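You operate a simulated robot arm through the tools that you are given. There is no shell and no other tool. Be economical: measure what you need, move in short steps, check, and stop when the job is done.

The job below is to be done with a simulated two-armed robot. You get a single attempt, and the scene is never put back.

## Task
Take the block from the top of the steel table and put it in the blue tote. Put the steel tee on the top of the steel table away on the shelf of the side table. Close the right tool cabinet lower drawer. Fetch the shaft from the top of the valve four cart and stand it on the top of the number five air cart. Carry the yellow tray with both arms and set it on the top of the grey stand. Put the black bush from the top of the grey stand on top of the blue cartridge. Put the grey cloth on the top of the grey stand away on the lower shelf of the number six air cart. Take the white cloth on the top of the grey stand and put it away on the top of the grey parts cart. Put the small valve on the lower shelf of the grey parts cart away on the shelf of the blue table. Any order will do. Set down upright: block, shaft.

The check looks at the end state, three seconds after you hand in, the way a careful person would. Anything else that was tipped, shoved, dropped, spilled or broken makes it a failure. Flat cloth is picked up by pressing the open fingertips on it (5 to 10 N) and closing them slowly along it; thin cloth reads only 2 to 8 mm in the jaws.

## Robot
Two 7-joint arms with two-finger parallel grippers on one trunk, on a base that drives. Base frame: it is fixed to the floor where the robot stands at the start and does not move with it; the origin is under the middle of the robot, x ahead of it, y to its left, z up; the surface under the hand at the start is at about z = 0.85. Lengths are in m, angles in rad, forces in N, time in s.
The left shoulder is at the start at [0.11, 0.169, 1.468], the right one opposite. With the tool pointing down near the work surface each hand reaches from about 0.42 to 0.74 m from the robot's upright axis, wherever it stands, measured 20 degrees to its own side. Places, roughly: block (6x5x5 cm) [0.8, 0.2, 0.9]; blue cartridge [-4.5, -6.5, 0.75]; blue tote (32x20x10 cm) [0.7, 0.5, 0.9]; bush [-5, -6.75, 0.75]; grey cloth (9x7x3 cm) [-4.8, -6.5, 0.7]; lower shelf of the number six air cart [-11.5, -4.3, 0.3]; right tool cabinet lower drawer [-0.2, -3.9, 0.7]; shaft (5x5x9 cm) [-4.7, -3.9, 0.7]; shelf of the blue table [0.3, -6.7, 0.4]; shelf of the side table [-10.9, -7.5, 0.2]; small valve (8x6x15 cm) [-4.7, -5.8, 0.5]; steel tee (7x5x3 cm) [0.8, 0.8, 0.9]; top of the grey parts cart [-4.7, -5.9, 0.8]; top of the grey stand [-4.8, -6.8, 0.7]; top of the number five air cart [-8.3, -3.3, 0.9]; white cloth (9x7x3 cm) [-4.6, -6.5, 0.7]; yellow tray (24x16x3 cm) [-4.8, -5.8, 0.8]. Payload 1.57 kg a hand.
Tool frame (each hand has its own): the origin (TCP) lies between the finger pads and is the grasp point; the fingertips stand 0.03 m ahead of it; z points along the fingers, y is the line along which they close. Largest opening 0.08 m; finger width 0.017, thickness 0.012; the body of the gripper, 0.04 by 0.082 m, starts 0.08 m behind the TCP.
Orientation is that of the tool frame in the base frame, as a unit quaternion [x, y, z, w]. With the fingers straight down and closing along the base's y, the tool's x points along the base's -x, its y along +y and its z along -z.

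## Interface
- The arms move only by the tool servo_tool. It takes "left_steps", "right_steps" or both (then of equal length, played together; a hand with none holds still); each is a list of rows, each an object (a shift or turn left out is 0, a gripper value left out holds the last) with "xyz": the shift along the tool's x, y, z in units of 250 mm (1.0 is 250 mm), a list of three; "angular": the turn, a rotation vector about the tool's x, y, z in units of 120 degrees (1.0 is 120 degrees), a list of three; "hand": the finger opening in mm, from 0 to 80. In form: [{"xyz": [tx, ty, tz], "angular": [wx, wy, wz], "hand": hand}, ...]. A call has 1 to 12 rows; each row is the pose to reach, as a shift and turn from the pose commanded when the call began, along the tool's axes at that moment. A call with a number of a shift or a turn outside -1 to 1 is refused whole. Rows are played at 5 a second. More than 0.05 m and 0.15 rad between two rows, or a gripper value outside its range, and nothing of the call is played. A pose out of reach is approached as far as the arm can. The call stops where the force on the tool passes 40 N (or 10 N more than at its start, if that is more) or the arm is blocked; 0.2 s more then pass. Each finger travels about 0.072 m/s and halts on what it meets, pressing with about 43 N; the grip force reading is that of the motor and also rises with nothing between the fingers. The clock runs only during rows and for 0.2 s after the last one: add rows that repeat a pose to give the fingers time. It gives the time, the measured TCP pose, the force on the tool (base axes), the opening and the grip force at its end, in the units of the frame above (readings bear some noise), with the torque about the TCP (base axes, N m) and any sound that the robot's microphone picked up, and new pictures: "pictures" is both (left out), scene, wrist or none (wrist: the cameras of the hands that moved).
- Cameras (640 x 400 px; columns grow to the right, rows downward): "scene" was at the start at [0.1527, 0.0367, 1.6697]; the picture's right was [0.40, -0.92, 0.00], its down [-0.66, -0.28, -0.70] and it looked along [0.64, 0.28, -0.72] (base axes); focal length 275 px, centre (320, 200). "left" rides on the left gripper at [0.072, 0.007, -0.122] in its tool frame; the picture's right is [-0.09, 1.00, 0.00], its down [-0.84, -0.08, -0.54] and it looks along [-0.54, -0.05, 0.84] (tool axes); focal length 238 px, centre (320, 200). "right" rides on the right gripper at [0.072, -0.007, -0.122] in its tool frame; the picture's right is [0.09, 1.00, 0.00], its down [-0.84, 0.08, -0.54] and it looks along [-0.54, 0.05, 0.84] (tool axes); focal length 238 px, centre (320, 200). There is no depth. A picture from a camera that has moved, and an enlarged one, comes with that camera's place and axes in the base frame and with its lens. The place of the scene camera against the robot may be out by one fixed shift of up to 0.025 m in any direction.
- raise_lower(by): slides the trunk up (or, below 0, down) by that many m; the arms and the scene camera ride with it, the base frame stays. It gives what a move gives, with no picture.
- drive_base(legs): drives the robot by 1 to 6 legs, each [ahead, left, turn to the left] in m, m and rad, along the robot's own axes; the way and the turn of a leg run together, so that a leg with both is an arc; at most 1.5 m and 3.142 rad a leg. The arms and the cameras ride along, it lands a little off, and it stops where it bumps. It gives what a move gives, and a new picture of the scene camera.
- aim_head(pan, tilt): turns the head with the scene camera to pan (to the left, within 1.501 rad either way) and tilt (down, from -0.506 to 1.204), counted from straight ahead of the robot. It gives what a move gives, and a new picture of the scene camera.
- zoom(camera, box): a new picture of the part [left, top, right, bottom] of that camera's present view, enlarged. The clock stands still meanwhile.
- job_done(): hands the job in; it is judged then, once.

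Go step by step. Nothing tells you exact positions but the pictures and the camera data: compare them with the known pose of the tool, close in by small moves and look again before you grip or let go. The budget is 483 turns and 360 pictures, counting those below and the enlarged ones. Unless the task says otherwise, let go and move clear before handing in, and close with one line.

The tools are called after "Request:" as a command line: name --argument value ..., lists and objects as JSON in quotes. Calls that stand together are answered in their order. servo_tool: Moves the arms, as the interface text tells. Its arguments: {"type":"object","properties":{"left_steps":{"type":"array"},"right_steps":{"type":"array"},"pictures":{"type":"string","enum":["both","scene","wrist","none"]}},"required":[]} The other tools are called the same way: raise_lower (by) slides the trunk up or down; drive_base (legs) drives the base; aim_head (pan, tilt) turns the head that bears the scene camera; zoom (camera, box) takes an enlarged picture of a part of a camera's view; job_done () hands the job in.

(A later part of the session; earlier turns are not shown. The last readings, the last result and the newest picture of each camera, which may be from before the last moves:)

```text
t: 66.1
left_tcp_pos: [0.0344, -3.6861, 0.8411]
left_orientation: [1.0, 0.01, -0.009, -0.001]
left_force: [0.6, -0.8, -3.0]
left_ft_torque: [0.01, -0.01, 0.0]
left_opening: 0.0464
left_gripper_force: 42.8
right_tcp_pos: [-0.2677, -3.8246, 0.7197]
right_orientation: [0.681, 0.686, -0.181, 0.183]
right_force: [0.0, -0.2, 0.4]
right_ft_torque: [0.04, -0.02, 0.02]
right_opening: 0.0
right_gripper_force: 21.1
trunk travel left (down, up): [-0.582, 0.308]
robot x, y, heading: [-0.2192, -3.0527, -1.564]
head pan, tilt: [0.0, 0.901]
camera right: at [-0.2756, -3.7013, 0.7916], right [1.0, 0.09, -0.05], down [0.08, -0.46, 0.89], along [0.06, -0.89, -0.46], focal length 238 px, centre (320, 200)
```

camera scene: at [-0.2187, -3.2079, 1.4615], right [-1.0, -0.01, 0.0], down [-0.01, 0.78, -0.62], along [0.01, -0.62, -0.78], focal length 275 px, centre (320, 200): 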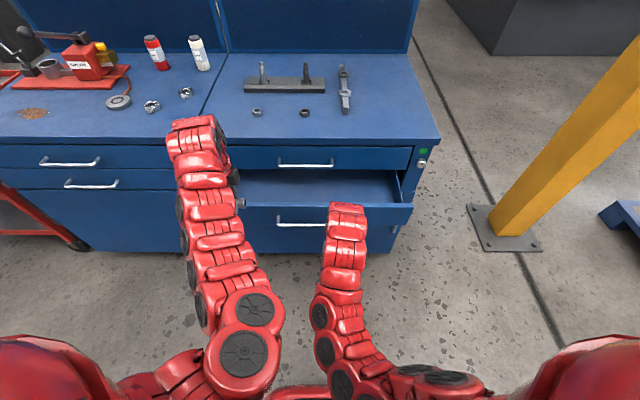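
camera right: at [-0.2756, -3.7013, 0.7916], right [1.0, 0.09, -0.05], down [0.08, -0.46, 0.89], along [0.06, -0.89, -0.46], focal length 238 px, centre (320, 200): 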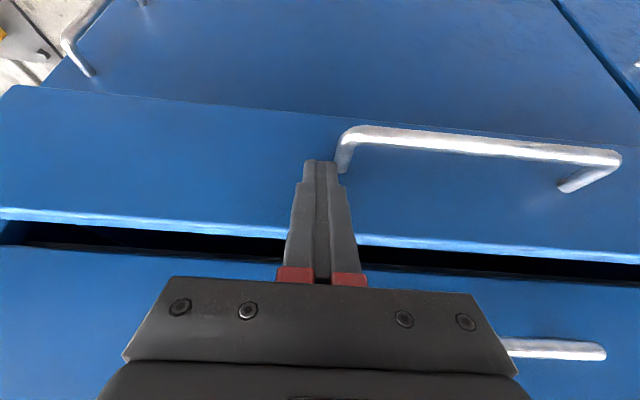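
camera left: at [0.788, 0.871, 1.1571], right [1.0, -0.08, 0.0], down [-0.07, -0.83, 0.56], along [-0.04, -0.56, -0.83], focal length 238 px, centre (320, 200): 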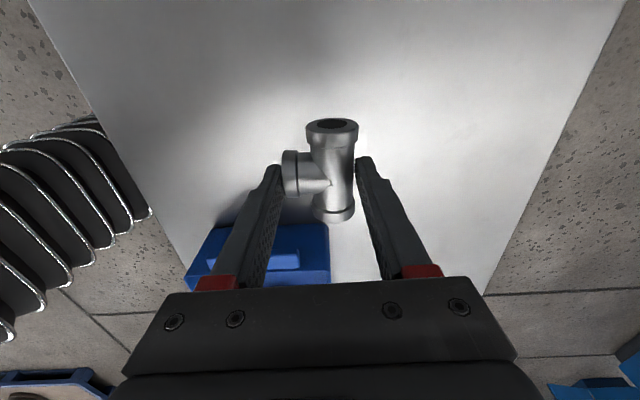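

The gap has narrowed; keep pushing forward gently.

Request:
servo_tool --right_steps '[{"xyz": [-0.05, 0, 0.03]}, {"xyz": [-0.1, 0, 0.06]}, {"xyz": [-0.15, 0, 0.087]}, {"xyz": [-0.2, 0, 0.115]}, {"xyz": [-0.25, 0, 0.145]}, {"xyz": [-0.3, 0, 0.173]}, {"xyz": [-0.3, 0, 0.173]}]' --pictures "wrist"

```text
t: 67.7
left_tcp_pos: [0.035, -3.6859, 0.8414]
left_orientation: [1.0, 0.01, -0.01, 0.0]
left_force: [0.2, -0.5, -3.5]
left_ft_torque: [0.06, -0.03, -0.02]
left_opening: 0.0463
left_gripper_force: 42.8
right_tcp_pos: [-0.2683, -3.8635, 0.7211]
right_orientation: [0.681, 0.685, -0.182, 0.183]
right_force: [0.2, -0.4, 0.2]
right_ft_torque: [-0.02, 0.02, -0.04]
right_opening: 0.0
right_gripper_force: 21.5
right hand out of reach, approached as far as the arm can: row 3, 4, 5, 6, 7
trunk travel left (down, up): [-0.582, 0.308]
robot x, y, heading: [-0.2167, -3.0546, -1.563]
head pan, tilt: [0.0, 0.901]
camera right: at [-0.2753, -3.7409, 0.7922], right [1.0, 0.09, -0.05], down [0.08, -0.46, 0.89], along [0.06, -0.89, -0.46], focal length 238 px, centre (320, 200)
```

right: 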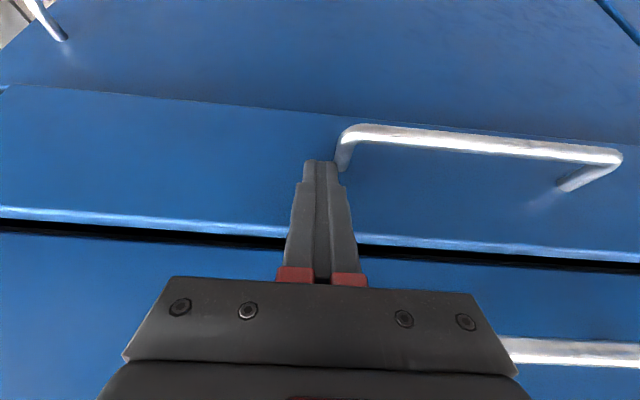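

The drawer follows the fingers; the arm is at its limit. Retract a bit, drive closer, and push the rest.

Request:
servo_tool --right_steps '[{"xyz": [0.15, 0, -0.087]}, {"xyz": [0.3, 0, -0.173]}, {"xyz": [0.4, 0, -0.23]}, {"xyz": [0.4, 0, -0.23]}]' --pictures "none"

Request:
drive_base --legs '[[0.08, 0, 0]]'

Request:
servo_tool --right_steps '[{"xyz": [-0.06, 0, 0.035]}, {"xyz": [-0.12, 0, 0.07]}, {"xyz": [-0.17, 0, 0.1]}, {"xyz": [-0.22, 0, 0.127]}, {"xyz": [-0.26, 0, 0.15]}, {"xyz": [-0.3, 0, 0.173]}, {"xyz": [-0.33, 0, 0.19]}, {"xyz": [-0.36, 0, 0.208]}, {"xyz": [-0.36, 0, 0.208]}]' --pictures "wrist"

```text
t: 68.1
left_tcp_pos: [0.0345, -3.6844, 0.8429]
left_orientation: [1.0, 0.011, -0.008, 0.0]
left_force: [0.0, 0.9, -2.8]
left_ft_torque: [0.02, 0.03, -0.03]
left_opening: 0.0463
left_gripper_force: 43.5
right_tcp_pos: [-0.2713, -3.8785, 0.7733]
right_orientation: [0.685, 0.655, -0.213, 0.235]
right_force: [-7.6, -2.8, -3.3]
right_ft_torque: [0.03, -0.15, 0.06]
right_opening: 0.0003
right_gripper_force: 20.7
trunk travel left (down, up): [-0.582, 0.308]
robot x, y, heading: [-0.2181, -3.0528, -1.569]
head pan, tilt: [0.0, 0.901]
stopped in row 1 (right hand): the force on the tool passed its limit at 100 N (the readings are from after the stop); the commanded pose is now the measured one
```

```text
t: 68.9
left_tcp_pos: [0.034, -3.6913, 0.8424]
left_orientation: [1.0, 0.01, -0.009, -0.001]
left_force: [0.3, -0.1, -2.6]
left_ft_torque: [0.0, 0.02, -0.01]
left_opening: 0.0466
left_gripper_force: 43.8
right_tcp_pos: [-0.2723, -3.8816, 0.768]
right_orientation: [0.687, 0.657, -0.208, 0.229]
right_force: [-0.6, 24.4, 11.6]
right_ft_torque: [0.26, -0.12, 0.08]
right_opening: 0.0
right_gripper_force: 21.6
trunk travel left (down, up): [-0.582, 0.308]
robot x, y, heading: [-0.2196, -3.0635, -1.566]
head pan, tilt: [0.0, 0.901]
stopped in leg 1: the force on the tool passed its limit at 86 N (the readings are from after the stop); the commanded pose is now the measured one
camera scene: at [-0.2187, -3.2115, 1.462], right [-1.0, -0.01, 0.0], down [-0.01, 0.78, -0.62], along [0.0, -0.62, -0.78], focal length 275 px, centre (320, 200)
```

scene: 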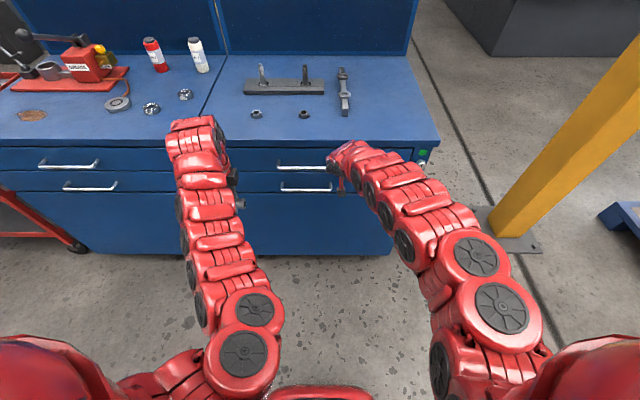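

```text
t: 69.1
left_tcp_pos: [0.0343, -3.6926, 0.8421]
left_orientation: [1.0, 0.009, -0.008, -0.003]
left_force: [0.3, 0.7, -2.0]
left_ft_torque: [0.05, 0.01, 0.03]
left_opening: 0.0465
left_gripper_force: 42.4
right_tcp_pos: [-0.2719, -3.8808, 0.7657]
right_orientation: [0.69, 0.657, -0.205, 0.224]
right_force: [1.7, 20.9, 12.2]
right_ft_torque: [0.54, 0.0, 0.04]
right_opening: 0.0001
right_gripper_force: 20.9
trunk travel left (down, up): [-0.582, 0.308]
robot x, y, heading: [-0.2151, -3.0611, -1.562]
head pan, tilt: [0.0, 0.901]
stopped in row 1 (right hand): the force on the tool passed its limit at 56 N (the readings are from after the stop); the commanded pose is now the measured one
camera right: at [-0.2756, -3.753, 0.8238], right [1.0, 0.04, -0.02], down [0.03, -0.37, 0.93], along [0.03, -0.93, -0.37], focal length 238 px, centre (320, 200)
```

right: 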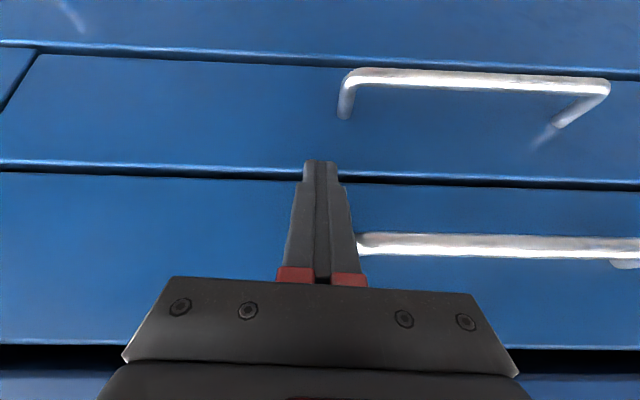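

The arm swung and touched the upper drawer face, but the lower drawer now looks flush. I'll back the base off and look.

Request:
drive_base --legs '[[-0.3, 0, 0]]'

Request:
zoom --camera "right" --box '[0, 0, 640, 400]'

Request:
zoom --camera "scene" --box '[150, 50, 470, 250]'

```text
t: 71.2
left_tcp_pos: [0.0332, -3.3957, 0.8417]
left_orientation: [1.0, 0.01, -0.008, -0.003]
left_force: [0.1, 0.1, -3.6]
left_ft_torque: [0.0, 0.02, 0.02]
left_opening: 0.0462
left_gripper_force: 43.4
right_tcp_pos: [-0.2732, -3.5855, 0.7648]
right_orientation: [0.689, 0.658, -0.206, 0.225]
right_force: [1.0, 0.1, 0.3]
right_ft_torque: [0.0, 0.03, -0.01]
right_opening: 0.0
right_gripper_force: 21.6
trunk travel left (down, up): [-0.582, 0.308]
robot x, y, heading: [-0.2193, -2.7673, -1.563]
head pan, tilt: [0.0, 0.901]
camera scene: at [-0.2206, -2.9165, 1.4617], right [-1.0, -0.01, 0.0], down [-0.01, 0.78, -0.62], along [0.0, -0.62, -0.78], focal length 275 px, centre (320, 200)
```

scene: 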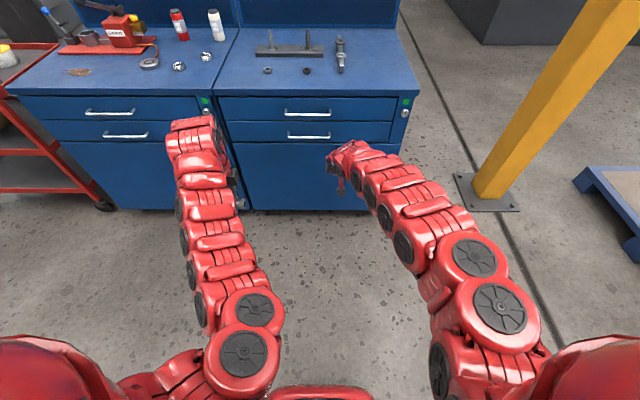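

```text
1.00 times, centred on (320, 200) of right (not enlarged: the box is as wide or as high as the picture)
camera zoom: at [-0.2769, -3.4571, 0.8235], right [1.0, 0.04, -0.02], down [0.03, -0.37, 0.93], along [0.03, -0.93, -0.37], focal length 238 px, centre (320, 200)
```

zoom: 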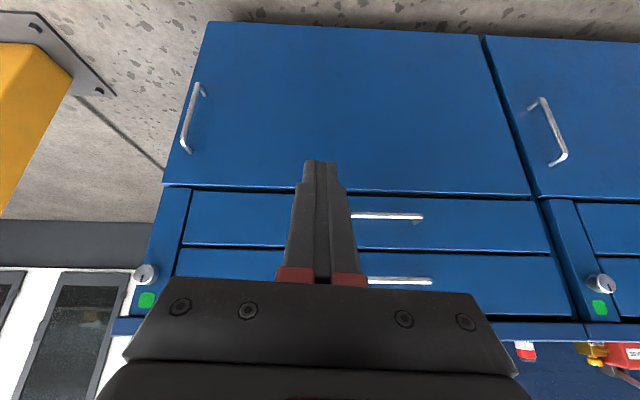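

```text
2.00 times, centred on (310, 150) of scene
camera zoom: at [-0.2206, -2.9165, 1.4617], right [-1.0, -0.01, 0.0], down [-0.01, 0.78, -0.62], along [0.0, -0.62, -0.78], focal length 550 px, centre (340, 300)
```

zoom: 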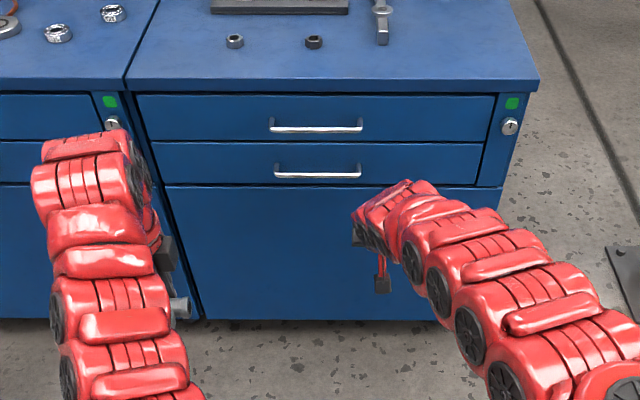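

The drawer is flush. Now raise the trunk and look right and forward to plan the way to the carts.

Request:
raise_lower --by 0.3

Request:
aim_head --pan -1.2 --tilt 0.25

Request:
aim_head --pan -0.3 --tilt 0.2

```text
t: 74.2
left_tcp_pos: [0.0324, -3.3951, 1.1398]
left_orientation: [1.0, 0.01, -0.009, -0.002]
left_force: [0.8, -0.3, -2.2]
left_ft_torque: [0.03, 0.03, -0.01]
left_opening: 0.0465
left_gripper_force: 43.2
right_tcp_pos: [-0.2724, -3.587, 1.0644]
right_orientation: [0.688, 0.659, -0.205, 0.224]
right_force: [-0.4, 0.3, 0.0]
right_ft_torque: [0.02, -0.03, -0.01]
right_opening: 0.0002
right_gripper_force: 21.8
trunk travel left (down, up): [-0.882, 0.008]
robot x, y, heading: [-0.2204, -2.764, -1.562]
head pan, tilt: [0.0, 0.901]
```

```text
t: 75.6
left_tcp_pos: [0.0328, -3.3953, 1.1408]
left_orientation: [1.0, 0.011, -0.009, -0.002]
left_force: [-0.3, -0.5, -2.0]
left_ft_torque: [0.02, -0.01, 0.02]
left_opening: 0.0464
left_gripper_force: 42.9
right_tcp_pos: [-0.2724, -3.5866, 1.0648]
right_orientation: [0.689, 0.657, -0.206, 0.224]
right_force: [-0.6, 0.0, 0.3]
right_ft_torque: [0.02, -0.02, 0.03]
right_opening: 0.0
right_gripper_force: 20.9
trunk travel left (down, up): [-0.882, 0.008]
robot x, y, heading: [-0.2195, -2.7661, -1.56]
head pan, tilt: [-1.201, 0.25]
camera scene: at [-0.3079, -2.8763, 1.8187], right [-0.37, 0.93, 0.0], down [0.23, 0.09, -0.97], along [-0.9, -0.36, -0.25], focal length 275 px, centre (320, 200)
```

scene: 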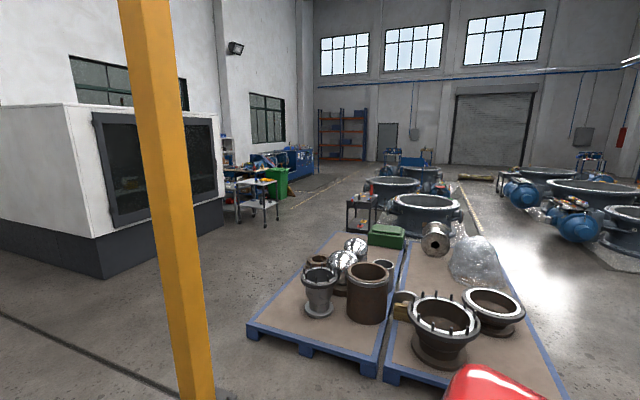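

```text
t: 76.8
left_tcp_pos: [0.0327, -3.3955, 1.1421]
left_orientation: [1.0, 0.01, -0.009, -0.003]
left_force: [-0.2, 0.1, -3.5]
left_ft_torque: [0.01, 0.0, 0.01]
left_opening: 0.0466
left_gripper_force: 43.0
right_tcp_pos: [-0.2726, -3.5867, 1.0633]
right_orientation: [0.689, 0.658, -0.207, 0.225]
right_force: [-0.8, 0.0, 0.0]
right_ft_torque: [0.01, -0.01, -0.04]
right_opening: 0.0
right_gripper_force: 21.5
trunk travel left (down, up): [-0.882, 0.008]
robot x, y, heading: [-0.2242, -2.7671, -1.559]
head pan, tilt: [-0.3, 0.201]
camera scene: at [-0.2481, -2.931, 1.8232], right [-0.96, 0.29, 0.0], down [0.06, 0.19, -0.98], along [-0.28, -0.94, -0.2], focal length 275 px, centre (320, 200)
```

scene: 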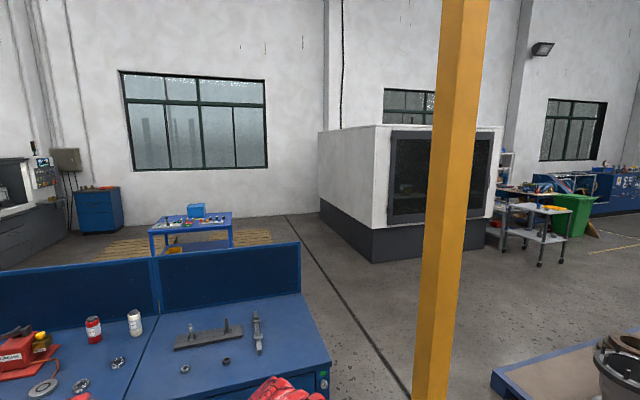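

The pallets span roughly x -2.1…-4.4, y -4.4…-2; I'll take the northern way round. Back up, turn west and look.

Request:
drive_base --legs '[[-1.5, 0, 0], [0, 0, -1.571]]'

Request:
aim_head --pan 0 --tilt 0.3

```text
t: 88.0
left_tcp_pos: [-0.8659, -1.5375, 1.1405]
left_orientation: [0.72, -0.694, -0.004, -0.008]
left_force: [-0.2, 0.9, -2.8]
left_ft_torque: [0.02, -0.01, 0.0]
left_opening: 0.0465
left_gripper_force: 43.3
right_tcp_pos: [-1.0603, -1.2343, 1.0638]
right_orientation: [0.952, -0.014, -0.304, 0.016]
right_force: [0.4, -0.2, -0.2]
right_ft_torque: [0.01, -0.03, 0.0]
right_opening: 0.0
right_gripper_force: 21.2
trunk travel left (down, up): [-0.882, 0.008]
robot x, y, heading: [-0.234, -1.2732, -3.114]
head pan, tilt: [-0.3, 0.201]
camera scene: at [-0.4119, -1.2458, 1.8232], right [0.27, 0.96, 0.0], down [0.19, -0.05, -0.98], along [-0.94, 0.27, -0.2], focal length 275 px, centre (320, 200)
```

scene: 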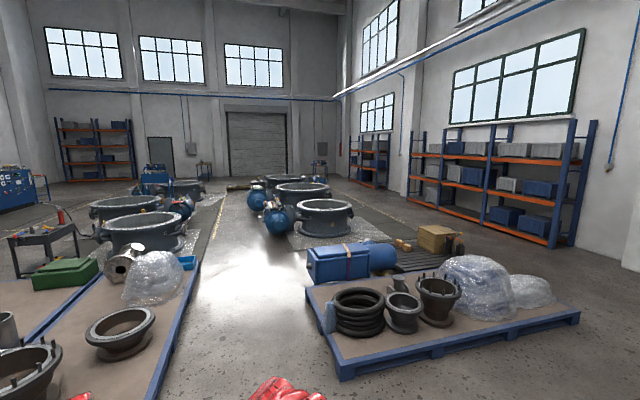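

```text
t: 88.8
left_tcp_pos: [-0.8659, -1.5367, 1.141]
left_orientation: [0.72, -0.694, -0.005, -0.008]
left_force: [0.7, 0.0, -3.3]
left_ft_torque: [0.01, -0.01, 0.02]
left_opening: 0.0463
left_gripper_force: 43.4
right_tcp_pos: [-1.061, -1.2339, 1.0643]
right_orientation: [0.953, -0.014, -0.304, 0.015]
right_force: [0.1, 0.6, 0.5]
right_ft_torque: [0.0, 0.04, -0.04]
right_opening: 0.0002
right_gripper_force: 21.3
trunk travel left (down, up): [-0.882, 0.008]
robot x, y, heading: [-0.2399, -1.2744, -3.119]
head pan, tilt: [0.0, 0.3]
camera scene: at [-0.4156, -1.273, 1.814], right [-0.02, 1.0, 0.0], down [0.3, 0.01, -0.96], along [-0.95, -0.02, -0.3], focal length 275 px, centre (320, 200)
```

scene: 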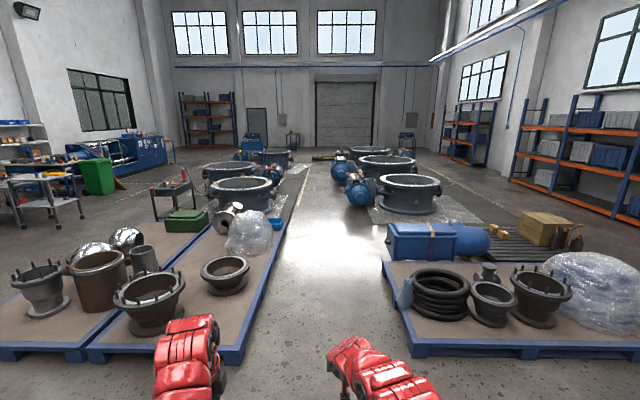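

The aisle between the pallets is centred near y ≈ -1.3 and continues west between the valve rows. I'll drive west along it and look again.

Request:
drive_base --legs '[[1.5, 0, 0], [1.5, 0, 0], [1.5, 0, 0]]'

Request:
aim_head --pan 0.9 --tilt 0.35

```text
t: 110.4
left_tcp_pos: [-5.3881, -1.7082, 1.1405]
left_orientation: [0.727, -0.687, -0.005, -0.007]
left_force: [0.6, 0.1, -3.4]
left_ft_torque: [0.0, 0.0, 0.01]
left_opening: 0.0465
left_gripper_force: 42.8
right_tcp_pos: [-5.5902, -1.4088, 1.0647]
right_orientation: [0.953, -0.005, -0.304, 0.018]
right_force: [0.7, -0.1, 0.2]
right_ft_torque: [-0.02, 0.01, 0.01]
right_opening: 0.0
right_gripper_force: 21.5
trunk travel left (down, up): [-0.882, 0.008]
robot x, y, heading: [-4.7661, -1.4319, -3.1]
head pan, tilt: [0.0, 0.3]
camera scene: at [-4.9429, -1.4352, 1.814], right [-0.04, 1.0, 0.0], down [0.3, 0.01, -0.96], along [-0.95, -0.04, -0.3], focal length 275 px, centre (320, 200)
```

scene: 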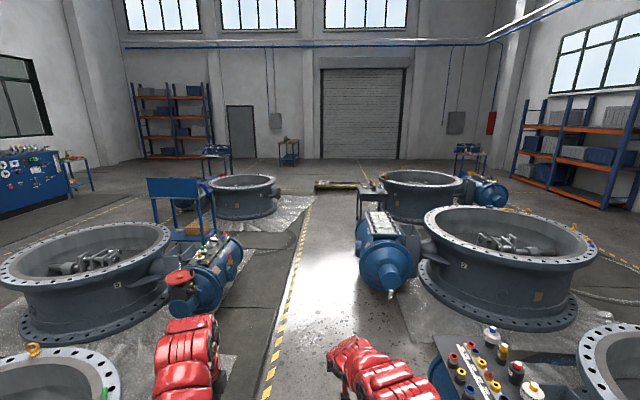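

```text
t: 111.6
left_tcp_pos: [-5.3883, -1.7067, 1.1402]
left_orientation: [0.726, -0.687, -0.003, -0.008]
left_force: [-0.3, -0.4, -3.0]
left_ft_torque: [-0.02, -0.01, -0.01]
left_opening: 0.0466
left_gripper_force: 42.6
right_tcp_pos: [-5.5896, -1.4087, 1.0643]
right_orientation: [0.952, -0.004, -0.304, 0.02]
right_force: [-0.2, -0.7, -0.9]
right_ft_torque: [-0.01, 0.0, -0.03]
right_opening: 0.0002
right_gripper_force: 21.1
trunk travel left (down, up): [-0.882, 0.008]
robot x, y, heading: [-4.7687, -1.4268, -3.099]
head pan, tilt: [0.901, 0.351]
camera scene: at [-4.9047, -1.5065, 1.8092], right [-0.81, 0.59, 0.0], down [0.2, 0.28, -0.94], along [-0.55, -0.76, -0.34], focal length 275 px, centre (320, 200)
```

scene: 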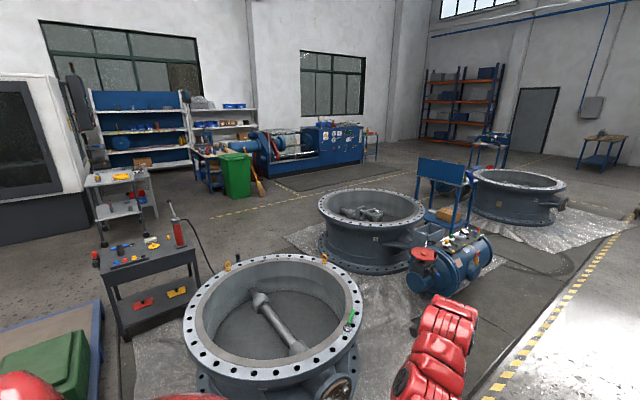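

Now I see valve four's cart (left), number five air cart near (-8, -3.2) and number six further on. I'll continue west along the aisle and look for a way south.

Request:
drive_base --legs '[[1.5, 0, -0.04], [1.5, 0, 0], [1.5, 0, 0]]'

Request:
aim_head --pan 0.3 --tilt 0.35

Request:
aim_head --pan 1.4 --tilt 0.4

```text
t: 133.3
left_tcp_pos: [-9.9384, -1.757, 1.1397]
left_orientation: [0.715, -0.699, -0.004, -0.008]
left_force: [-0.4, 0.6, -3.3]
left_ft_torque: [0.01, 0.0, -0.01]
left_opening: 0.0461
left_gripper_force: 43.5
right_tcp_pos: [-10.128, -1.4524, 1.0645]
right_orientation: [0.952, -0.021, -0.305, 0.013]
right_force: [0.3, -0.3, 0.3]
right_ft_torque: [-0.03, -0.03, -0.01]
right_opening: 0.0
right_gripper_force: 20.9
trunk travel left (down, up): [-0.882, 0.008]
robot x, y, heading: [-9.3096, -1.5051, -3.133]
head pan, tilt: [0.901, 0.351]
camera scene: at [-9.4476, -1.5738, 1.8093], right [-0.79, 0.61, 0.0], down [0.21, 0.27, -0.94], along [-0.58, -0.74, -0.34], focal length 275 px, centre (320, 200)
```

scene: 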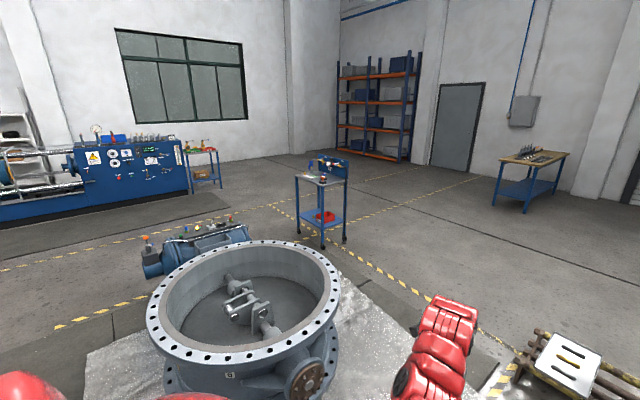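

```text
t: 134.3
left_tcp_pos: [-9.9379, -1.758, 1.1414]
left_orientation: [0.716, -0.698, -0.004, -0.008]
left_force: [0.8, -0.1, -3.3]
left_ft_torque: [0.0, -0.02, -0.02]
left_opening: 0.0466
left_gripper_force: 42.8
right_tcp_pos: [-10.1301, -1.4516, 1.0641]
right_orientation: [0.952, -0.021, -0.304, 0.014]
right_force: [0.6, 0.0, -0.3]
right_ft_torque: [-0.02, 0.02, 0.02]
right_opening: 0.0001
right_gripper_force: 21.1
trunk travel left (down, up): [-0.882, 0.008]
robot x, y, heading: [-9.3065, -1.5009, -3.132]
head pan, tilt: [0.3, 0.351]
camera scene: at [-9.4792, -1.5288, 1.8092], right [-0.3, 0.95, 0.0], down [0.33, 0.1, -0.94], along [-0.89, -0.29, -0.34], focal length 275 px, centre (320, 200)
```

scene: 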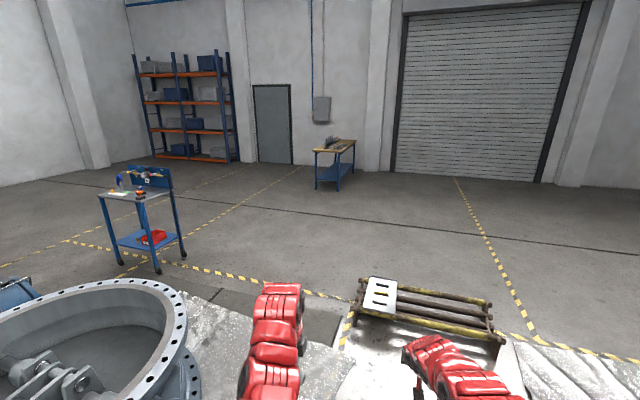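

```text
t: 135.6
left_tcp_pos: [-9.9379, -1.759, 1.1404]
left_orientation: [0.714, -0.7, -0.004, -0.009]
left_force: [-1.3, 1.2, -2.1]
left_ft_torque: [0.0, 0.0, 0.01]
left_opening: 0.0464
left_gripper_force: 43.2
right_tcp_pos: [-10.1288, -1.4517, 1.0634]
right_orientation: [0.952, -0.02, -0.304, 0.014]
right_force: [0.0, -0.2, 0.3]
right_ft_torque: [-0.01, 0.02, 0.01]
right_opening: 0.0
right_gripper_force: 21.5
trunk travel left (down, up): [-0.882, 0.008]
robot x, y, heading: [-9.3055, -1.501, -3.132]
head pan, tilt: [1.4, 0.4]
camera scene: at [-9.4058, -1.5918, 1.8047], right [-0.99, 0.16, 0.0], down [0.06, 0.38, -0.92], along [-0.15, -0.91, -0.39], focal length 275 px, centre (320, 200)
```

scene: 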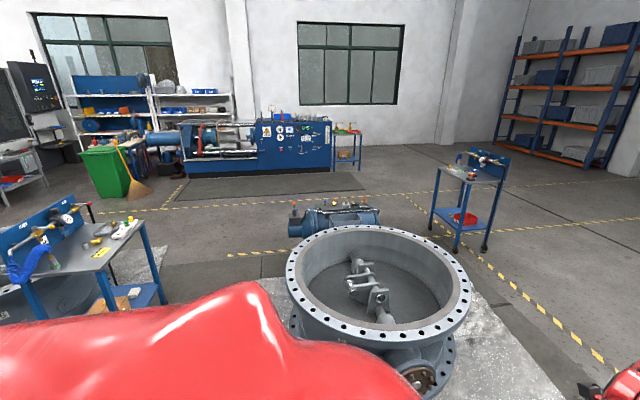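

I see number six cart at about (-11.5, -4.2) and the side table by the blue bench near (-10.9, -7.5). I'll slip diagonally between valve 6 and the roller rack, going around west of cart six.

Request:
drive_base --legs '[[1.1, 0.22, 0], [0.8, 1.02, 0]]'

Request:
aim_head --pan 0.8 --tilt 0.4

```text
t: 147.5
left_tcp_pos: [-11.823, -3.0277, 1.1395]
left_orientation: [0.718, -0.696, -0.004, -0.008]
left_force: [0.2, -0.1, -3.3]
left_ft_torque: [0.0, -0.01, 0.05]
left_opening: 0.0463
left_gripper_force: 43.2
right_tcp_pos: [-12.0172, -2.7239, 1.0648]
right_orientation: [0.952, -0.017, -0.305, 0.015]
right_force: [-0.9, -0.5, 0.3]
right_ft_torque: [-0.04, 0.03, -0.02]
right_opening: 0.0003
right_gripper_force: 21.7
trunk travel left (down, up): [-0.882, 0.008]
robot x, y, heading: [-11.1962, -2.7687, -3.123]
head pan, tilt: [1.4, 0.4]
camera scene: at [-11.2932, -2.8566, 1.8047], right [-0.99, 0.15, 0.0], down [0.06, 0.38, -0.92], along [-0.14, -0.91, -0.39], focal length 275 px, centre (320, 200)
```

scene: 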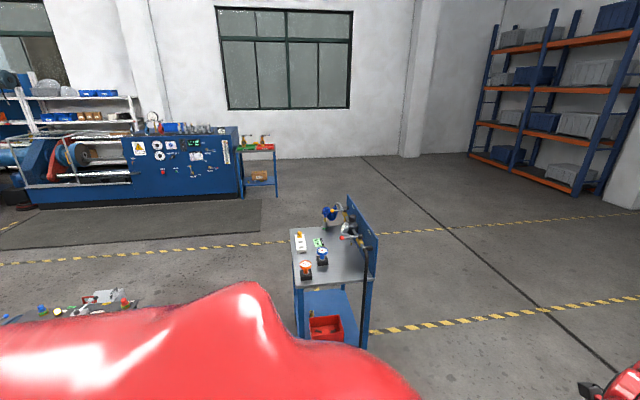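

```text
t: 148.5
left_tcp_pos: [-11.8243, -3.0287, 1.1408]
left_orientation: [0.718, -0.696, -0.004, -0.008]
left_force: [-0.1, 0.1, -2.9]
left_ft_torque: [-0.01, 0.04, -0.01]
left_opening: 0.0463
left_gripper_force: 43.4
right_tcp_pos: [-12.0184, -2.7252, 1.0655]
right_orientation: [0.952, -0.017, -0.304, 0.015]
right_force: [-0.3, -0.4, -0.1]
right_ft_torque: [0.0, 0.01, -0.01]
right_opening: 0.0
right_gripper_force: 21.5
trunk travel left (down, up): [-0.882, 0.008]
robot x, y, heading: [-11.1958, -2.7692, -3.121]
head pan, tilt: [0.799, 0.4]
camera scene: at [-11.3425, -2.8329, 1.8047], right [-0.73, 0.68, 0.0], down [0.27, 0.28, -0.92], along [-0.63, -0.67, -0.39], focal length 275 px, centre (320, 200)
```

scene: 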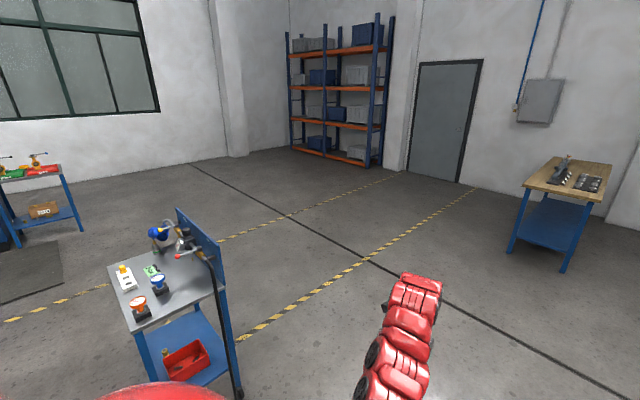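

Cart six occupies about x -11.33…-11.72, y -4.0…-4.6, with its panel on the west side. I'll go around its west side and face the side table.

Request:
drive_base --legs '[[1.2, 0.6, 0], [0, 1.3, 0], [0, 1.0, 0], [0, 0, 1.55], [0, 1.2, 0]]'

Request:
aim_head --pan 0.1 --tilt 0.6

```text
t: 175.7
left_tcp_pos: [-10.8801, -6.3456, 1.1402]
left_orientation: [1.0, 0.004, -0.008, -0.004]
left_force: [0.0, -0.1, -2.1]
left_ft_torque: [-0.01, -0.05, 0.01]
left_opening: 0.0462
left_gripper_force: 43.1
right_tcp_pos: [-11.1891, -6.5324, 1.0646]
right_orientation: [0.692, 0.654, -0.208, 0.224]
right_force: [0.4, -0.3, 0.7]
right_ft_torque: [0.01, -0.02, 0.01]
right_opening: 0.0003
right_gripper_force: 21.2
trunk travel left (down, up): [-0.882, 0.008]
robot x, y, heading: [-11.1265, -5.7167, -1.573]
head pan, tilt: [0.799, 0.4]
camera scene: at [-11.0625, -5.8534, 1.8047], right [-0.7, -0.71, 0.0], down [-0.28, 0.27, -0.92], along [0.66, -0.64, -0.39], focal length 275 px, centre (320, 200)
```

scene: 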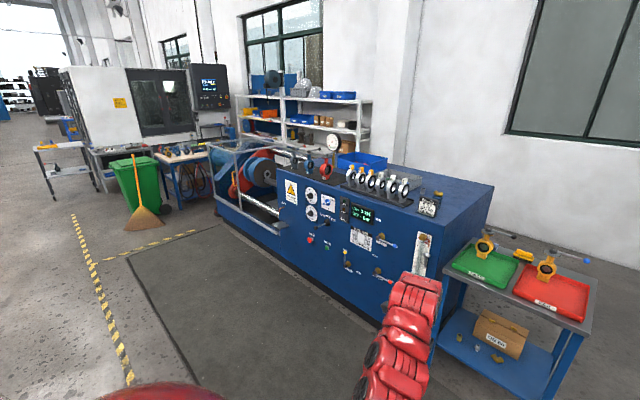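

```text
t: 176.8
left_tcp_pos: [-10.8812, -6.3448, 1.1411]
left_orientation: [1.0, 0.004, -0.009, -0.004]
left_force: [-0.6, 0.3, -2.7]
left_ft_torque: [0.03, 0.03, -0.01]
left_opening: 0.0461
left_gripper_force: 43.1
right_tcp_pos: [-11.1889, -6.5334, 1.0647]
right_orientation: [0.693, 0.653, -0.208, 0.223]
right_force: [-0.2, -0.4, -0.1]
right_ft_torque: [0.02, 0.0, 0.0]
right_opening: 0.0
right_gripper_force: 21.9
trunk travel left (down, up): [-0.882, 0.008]
robot x, y, heading: [-11.1262, -5.7149, -1.572]
head pan, tilt: [0.099, 0.6]
camera scene: at [-11.1199, -5.8765, 1.7865], right [-1.0, -0.1, 0.0], down [-0.05, 0.56, -0.82], along [0.08, -0.82, -0.57], focal length 275 px, centre (320, 200)
```

scene: 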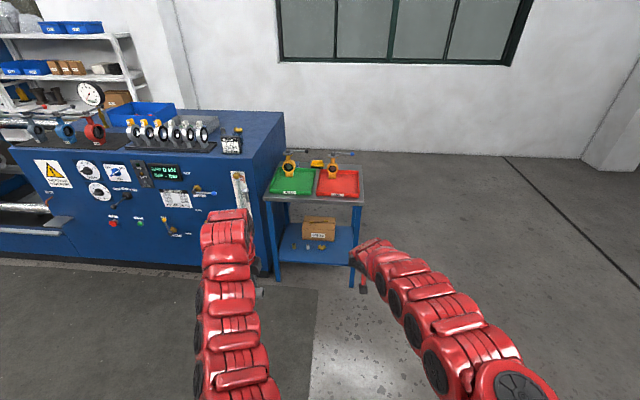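

Side table: shelf at z ≈ 0.21, front edge y ≈ -7.28, x -10.65…-11.23, with free space at the right front. I'll turn the left hand back to lateral closing, then line up.

Request:
servo_tool --left_steps '[{"angular": [0, 0, -0.07]}, {"angular": [0, 0, -0.14]}, {"angular": [0, 0, -0.21]}, {"angular": [0, 0, -0.28]}, {"angular": [0, 0, -0.35]}, {"angular": [0, 0, -0.42]}, {"angular": [0, 0, -0.49]}, {"angular": [0, 0, -0.56]}, {"angular": [0, 0, -0.63]}, {"angular": [0, 0, -0.7]}, {"angular": [0, 0, -0.75]}, {"angular": [0, 0, -0.75]}]' --pictures "wrist"

Request:
drive_base --legs '[[0.2, -0.2, 0]]'

```text
t: 179.3
left_tcp_pos: [-10.8803, -6.346, 1.1406]
left_orientation: [0.703, 0.711, -0.004, -0.008]
left_force: [-0.7, 0.1, -3.2]
left_ft_torque: [-0.02, 0.01, 0.01]
left_opening: 0.0463
left_gripper_force: 42.7
right_tcp_pos: [-11.1894, -6.5326, 1.0645]
right_orientation: [0.693, 0.653, -0.207, 0.223]
right_force: [-0.5, -0.1, -0.5]
right_ft_torque: [-0.01, 0.02, 0.02]
right_opening: 0.0
right_gripper_force: 21.3
trunk travel left (down, up): [-0.882, 0.008]
robot x, y, heading: [-11.1214, -5.7121, -1.572]
head pan, tilt: [0.099, 0.6]
camera left: at [-10.8733, -6.2743, 1.2629], right [1.0, -0.08, -0.02], down [-0.06, -0.84, 0.54], along [-0.06, -0.53, -0.84], focal length 238 px, centre (320, 200)
```

left: 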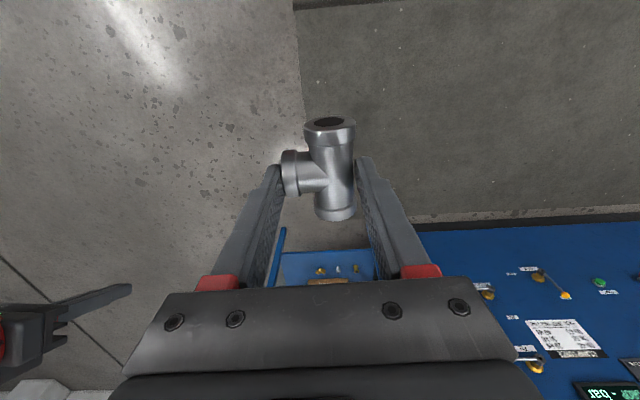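

```text
t: 181.3
left_tcp_pos: [-11.0769, -6.5427, 1.1409]
left_orientation: [0.704, 0.71, -0.005, -0.007]
left_force: [0.3, 0.0, -2.2]
left_ft_torque: [0.0, 0.0, -0.03]
left_opening: 0.0463
left_gripper_force: 42.5
right_tcp_pos: [-11.3859, -6.7292, 1.0659]
right_orientation: [0.692, 0.654, -0.207, 0.223]
right_force: [0.0, 0.3, 0.6]
right_ft_torque: [0.0, 0.01, -0.01]
right_opening: 0.0
right_gripper_force: 21.5
trunk travel left (down, up): [-0.882, 0.008]
robot x, y, heading: [-11.3265, -5.9103, -1.574]
head pan, tilt: [0.099, 0.6]
camera scene: at [-11.3169, -6.0732, 1.7866], right [-1.0, -0.1, 0.0], down [-0.06, 0.56, -0.83], along [0.08, -0.82, -0.56], focal length 275 px, centre (320, 200)
```

scene: 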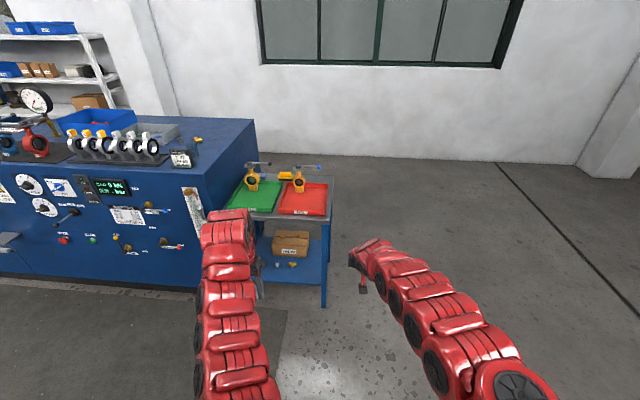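

Aligned with the free part of the shelf (x ≈ -11.08). Lower the trunk and tilt the left hand forward about 25°.

Request:
raise_lower --by -0.65

Request:
servo_tool --left_steps '[{"angular": [0, -0.06, 0]}, {"angular": [0, -0.12, 0]}, {"angular": [0, -0.18, 0]}, {"angular": [0, -0.21, 0]}, {"angular": [0, -0.21, 0]}]' --pictures "both"

```text
refused: -0.65 is not a number from -0.4 to 0.4
```

```text
t: 182.5
left_tcp_pos: [-11.0795, -6.5428, 1.14]
left_orientation: [0.685, 0.696, -0.157, 0.147]
left_force: [0.1, 0.4, -2.8]
left_ft_torque: [0.01, 0.01, 0.03]
left_opening: 0.0463
left_gripper_force: 42.8
left hand out of reach, approached as far as the arm can: row 1
right_tcp_pos: [-11.3859, -6.7308, 1.0644]
right_orientation: [0.692, 0.654, -0.207, 0.223]
right_force: [-0.4, -0.6, 0.3]
right_ft_torque: [0.01, 0.02, 0.01]
right_opening: 0.0
right_gripper_force: 21.5
trunk travel left (down, up): [-0.882, 0.008]
robot x, y, heading: [-11.3234, -5.9111, -1.573]
head pan, tilt: [0.099, 0.6]
camera scene: at [-11.3184, -6.0746, 1.7865], right [-1.0, -0.1, 0.0], down [-0.05, 0.56, -0.82], along [0.08, -0.82, -0.57], focal length 275 px, centre (320, 200)
camera left: at [-11.0722, -6.4262, 1.2208], right [1.0, -0.07, 0.02], down [-0.06, -0.53, 0.84], along [-0.05, -0.84, -0.54], focal length 238 px, centre (320, 200)
```

scene: 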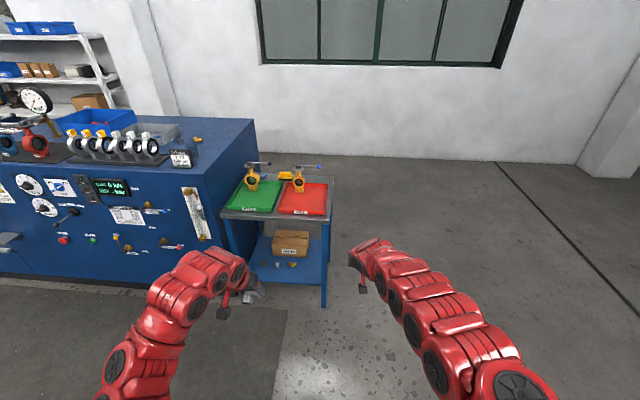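
left: 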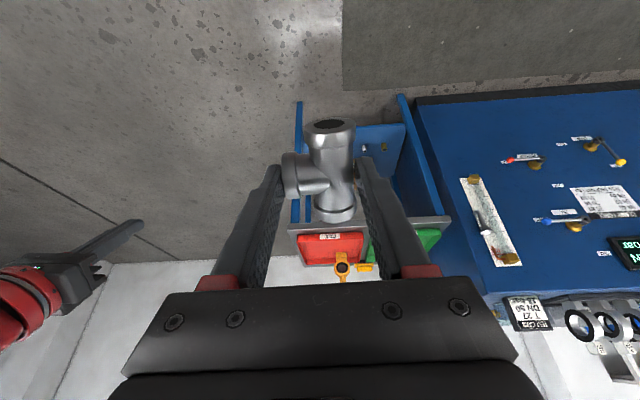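

Request:
raise_lower --by -0.4

Request:
raise_lower --by -0.25

Request:
aim_head --pan 0.1 --tilt 0.45

Request:
zoom --camera "left" --box '[0, 0, 640, 400]'

```text
t: 186.3
left_tcp_pos: [-11.0781, -6.5433, 0.7396]
left_orientation: [0.687, 0.695, -0.157, 0.146]
left_force: [0.5, 0.2, -3.0]
left_ft_torque: [0.05, -0.01, -0.03]
left_opening: 0.0465
left_gripper_force: 42.5
right_tcp_pos: [-11.3857, -6.7297, 0.664]
right_orientation: [0.692, 0.654, -0.207, 0.223]
right_force: [0.3, -0.1, 0.1]
right_ft_torque: [-0.01, 0.01, 0.01]
right_opening: 0.0
right_gripper_force: 20.8
trunk travel left (down, up): [-0.482, 0.408]
robot x, y, heading: [-11.3227, -5.9132, -1.573]
head pan, tilt: [0.099, 0.6]
```

```text
t: 188.9
left_tcp_pos: [-11.0787, -6.5425, 0.4906]
left_orientation: [0.686, 0.695, -0.157, 0.147]
left_force: [0.1, -0.6, -3.3]
left_ft_torque: [0.04, -0.03, 0.01]
left_opening: 0.0464
left_gripper_force: 43.1
right_tcp_pos: [-11.3861, -6.7299, 0.4148]
right_orientation: [0.693, 0.654, -0.207, 0.223]
right_force: [-0.1, -0.2, -0.1]
right_ft_torque: [-0.02, 0.01, -0.02]
right_opening: 0.0001
right_gripper_force: 21.3
trunk travel left (down, up): [-0.232, 0.658]
robot x, y, heading: [-11.3263, -5.9132, -1.578]
head pan, tilt: [0.099, 0.6]
```

```text
t: 189.6
left_tcp_pos: [-11.0783, -6.5432, 0.4901]
left_orientation: [0.686, 0.696, -0.157, 0.147]
left_force: [0.1, 0.6, -2.9]
left_ft_torque: [0.02, 0.01, -0.01]
left_opening: 0.0466
left_gripper_force: 42.4
right_tcp_pos: [-11.3876, -6.7303, 0.4141]
right_orientation: [0.692, 0.654, -0.207, 0.223]
right_force: [0.5, 0.3, -0.4]
right_ft_torque: [0.03, -0.02, 0.02]
right_opening: 0.0
right_gripper_force: 21.6
trunk travel left (down, up): [-0.232, 0.658]
robot x, y, heading: [-11.3236, -5.911, -1.576]
head pan, tilt: [0.099, 0.45]
camera scene: at [-11.3179, -6.0778, 1.15], right [-1.0, -0.1, 0.0], down [-0.04, 0.43, -0.9], along [0.09, -0.9, -0.44], focal length 275 px, centre (320, 200)
```

scene: 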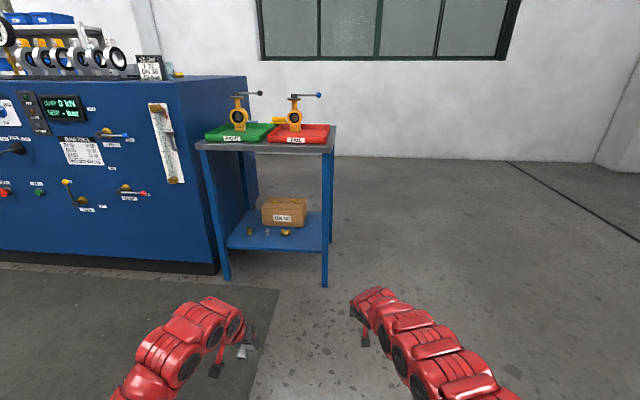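

```text
1.00 times, centred on (320, 200) of left (not enlarged: the box is as wide or as high as the picture)
camera zoom: at [-11.0721, -6.4262, 0.5709], right [1.0, -0.07, 0.02], down [-0.06, -0.53, 0.84], along [-0.05, -0.84, -0.54], focal length 238 px, centre (320, 200)
```

zoom: 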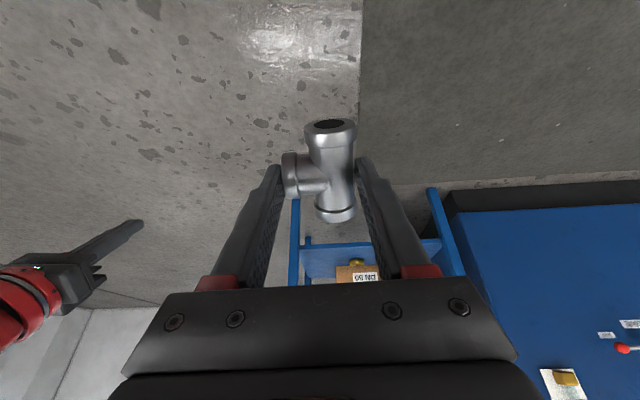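

The shelf lies at z ≈ 0.25; free space is at its right front corner. Lower a little more and drive in.

Request:
raise_lower --by -0.09

Request:
drive_base --legs '[[0.5, -0.015, 0]]'

Request:
zoom --camera "left" --box '[0, 0, 640, 400]'

```text
t: 190.9
left_tcp_pos: [-11.0784, -6.543, 0.4001]
left_orientation: [0.686, 0.695, -0.157, 0.146]
left_force: [0.6, 0.9, -2.9]
left_ft_torque: [0.06, 0.0, 0.01]
left_opening: 0.0465
left_gripper_force: 42.8
right_tcp_pos: [-11.3864, -6.7294, 0.3244]
right_orientation: [0.692, 0.655, -0.206, 0.223]
right_force: [0.3, 0.3, 1.0]
right_ft_torque: [-0.01, 0.0, -0.05]
right_opening: 0.0
right_gripper_force: 20.8
trunk travel left (down, up): [-0.142, 0.748]
robot x, y, heading: [-11.3239, -5.9085, -1.576]
head pan, tilt: [0.099, 0.45]
```

```text
t: 193.9
left_tcp_pos: [-11.0948, -7.0527, 0.4016]
left_orientation: [0.686, 0.695, -0.157, 0.147]
left_force: [-0.9, 0.2, -4.0]
left_ft_torque: [0.04, 0.0, 0.01]
left_opening: 0.0461
left_gripper_force: 42.8
right_tcp_pos: [-11.4017, -7.2403, 0.3245]
right_orientation: [0.692, 0.654, -0.207, 0.224]
right_force: [0.0, 0.5, -0.1]
right_ft_torque: [0.02, 0.02, 0.0]
right_opening: 0.0001
right_gripper_force: 21.9
trunk travel left (down, up): [-0.142, 0.748]
robot x, y, heading: [-11.3391, -6.4221, -1.573]
head pan, tilt: [0.099, 0.45]
camera scene: at [-11.334, -6.5873, 1.06], right [-1.0, -0.1, 0.0], down [-0.04, 0.43, -0.9], along [0.09, -0.9, -0.44], focal length 275 px, centre (320, 200)
```

scene: 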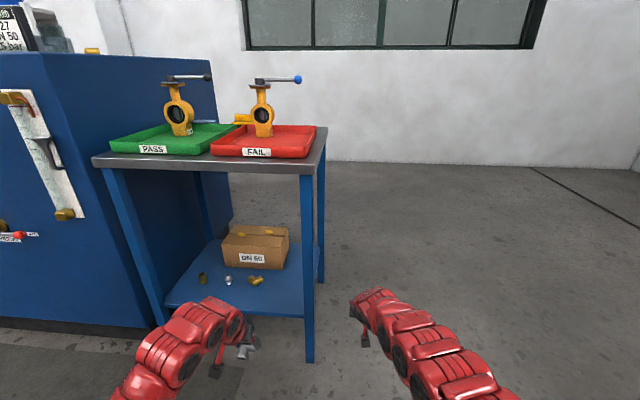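

```text
1.00 times, centred on (320, 200) of left (not enlarged: the box is as wide or as high as the picture)
camera zoom: at [-11.088, -6.9355, 0.4809], right [1.0, -0.07, 0.02], down [-0.06, -0.53, 0.84], along [-0.05, -0.84, -0.54], focal length 238 px, centre (320, 200)
```

zoom: 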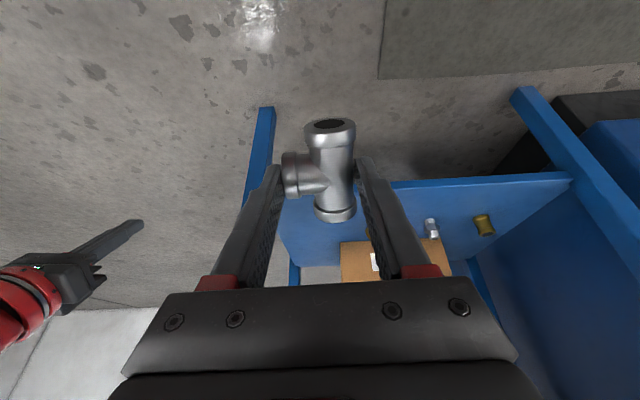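

The wrist camera puts the shelf top at z ≈ 0.235. Drive in 0.31 m, then lower.

Request:
drive_base --legs '[[0.31, 0, 0]]'

Request:
zoom --camera "left" --box '[0, 0, 640, 400]'

```text
t: 195.9
left_tcp_pos: [-11.0966, -7.3589, 0.3994]
left_orientation: [0.686, 0.695, -0.157, 0.147]
left_force: [-0.1, -0.6, -2.2]
left_ft_torque: [0.07, 0.03, 0.02]
left_opening: 0.0464
left_gripper_force: 43.0
right_tcp_pos: [-11.4048, -7.5468, 0.3229]
right_orientation: [0.692, 0.654, -0.206, 0.223]
right_force: [0.5, -1.5, 0.2]
right_ft_torque: [0.02, 0.03, 0.0]
right_opening: 0.0
right_gripper_force: 21.7
trunk travel left (down, up): [-0.142, 0.748]
robot x, y, heading: [-11.3395, -6.7307, -1.575]
head pan, tilt: [0.099, 0.45]
camera scene: at [-11.3352, -6.8946, 1.0599], right [-1.0, -0.1, 0.0], down [-0.04, 0.43, -0.9], along [0.09, -0.9, -0.44], focal length 275 px, centre (320, 200)
```

scene: 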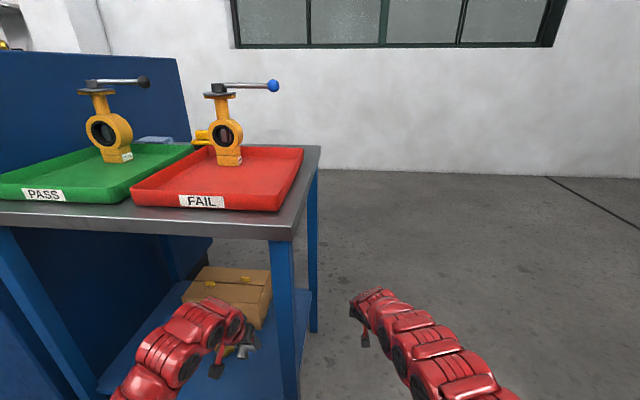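

```text
1.00 times, centred on (320, 200) of left (not enlarged: the box is as wide or as high as the picture)
camera zoom: at [-11.0897, -7.2431, 0.4808], right [1.0, -0.07, 0.02], down [-0.06, -0.53, 0.84], along [-0.05, -0.84, -0.54], focal length 238 px, centre (320, 200)
```

zoom: 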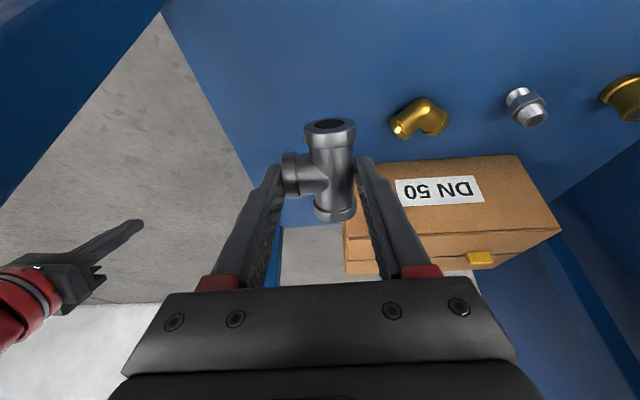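

Clear spot under the tee. Lower the hand toward the shelf.

Request:
servo_tool --left_steps '[{"xyz": [0.035, 0, 0.075]}, {"xyz": [0.07, 0, 0.15]}, {"xyz": [0.105, 0, 0.225]}, {"xyz": [0.14, 0, 0.3]}, {"xyz": [0.16, 0, 0.345]}, {"xyz": [0.17, 0, 0.365]}, {"xyz": [0.175, 0, 0.38]}, {"xyz": [0.182, 0, 0.395]}, {"xyz": [0.182, 0, 0.395]}]' --pictures "wrist"

```text
t: 197.9
left_tcp_pos: [-11.0982, -7.3597, 0.2913]
left_orientation: [0.687, 0.695, -0.157, 0.145]
left_force: [-0.6, 0.5, -2.8]
left_ft_torque: [0.05, 0.04, 0.0]
left_opening: 0.0465
left_gripper_force: 42.7
right_tcp_pos: [-11.4029, -7.5462, 0.3243]
right_orientation: [0.692, 0.655, -0.207, 0.223]
right_force: [-0.6, -0.5, 0.7]
right_ft_torque: [0.03, 0.07, 0.0]
right_opening: 0.0
right_gripper_force: 21.6
trunk travel left (down, up): [-0.142, 0.748]
robot x, y, heading: [-11.3462, -6.7259, -1.578]
head pan, tilt: [0.099, 0.45]
camera left: at [-11.0915, -7.2432, 0.3718], right [1.0, -0.07, 0.02], down [-0.06, -0.53, 0.84], along [-0.05, -0.84, -0.54], focal length 238 px, centre (320, 200)
```

left: 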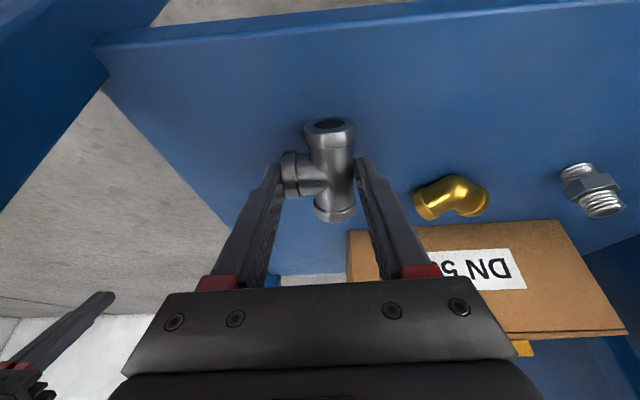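

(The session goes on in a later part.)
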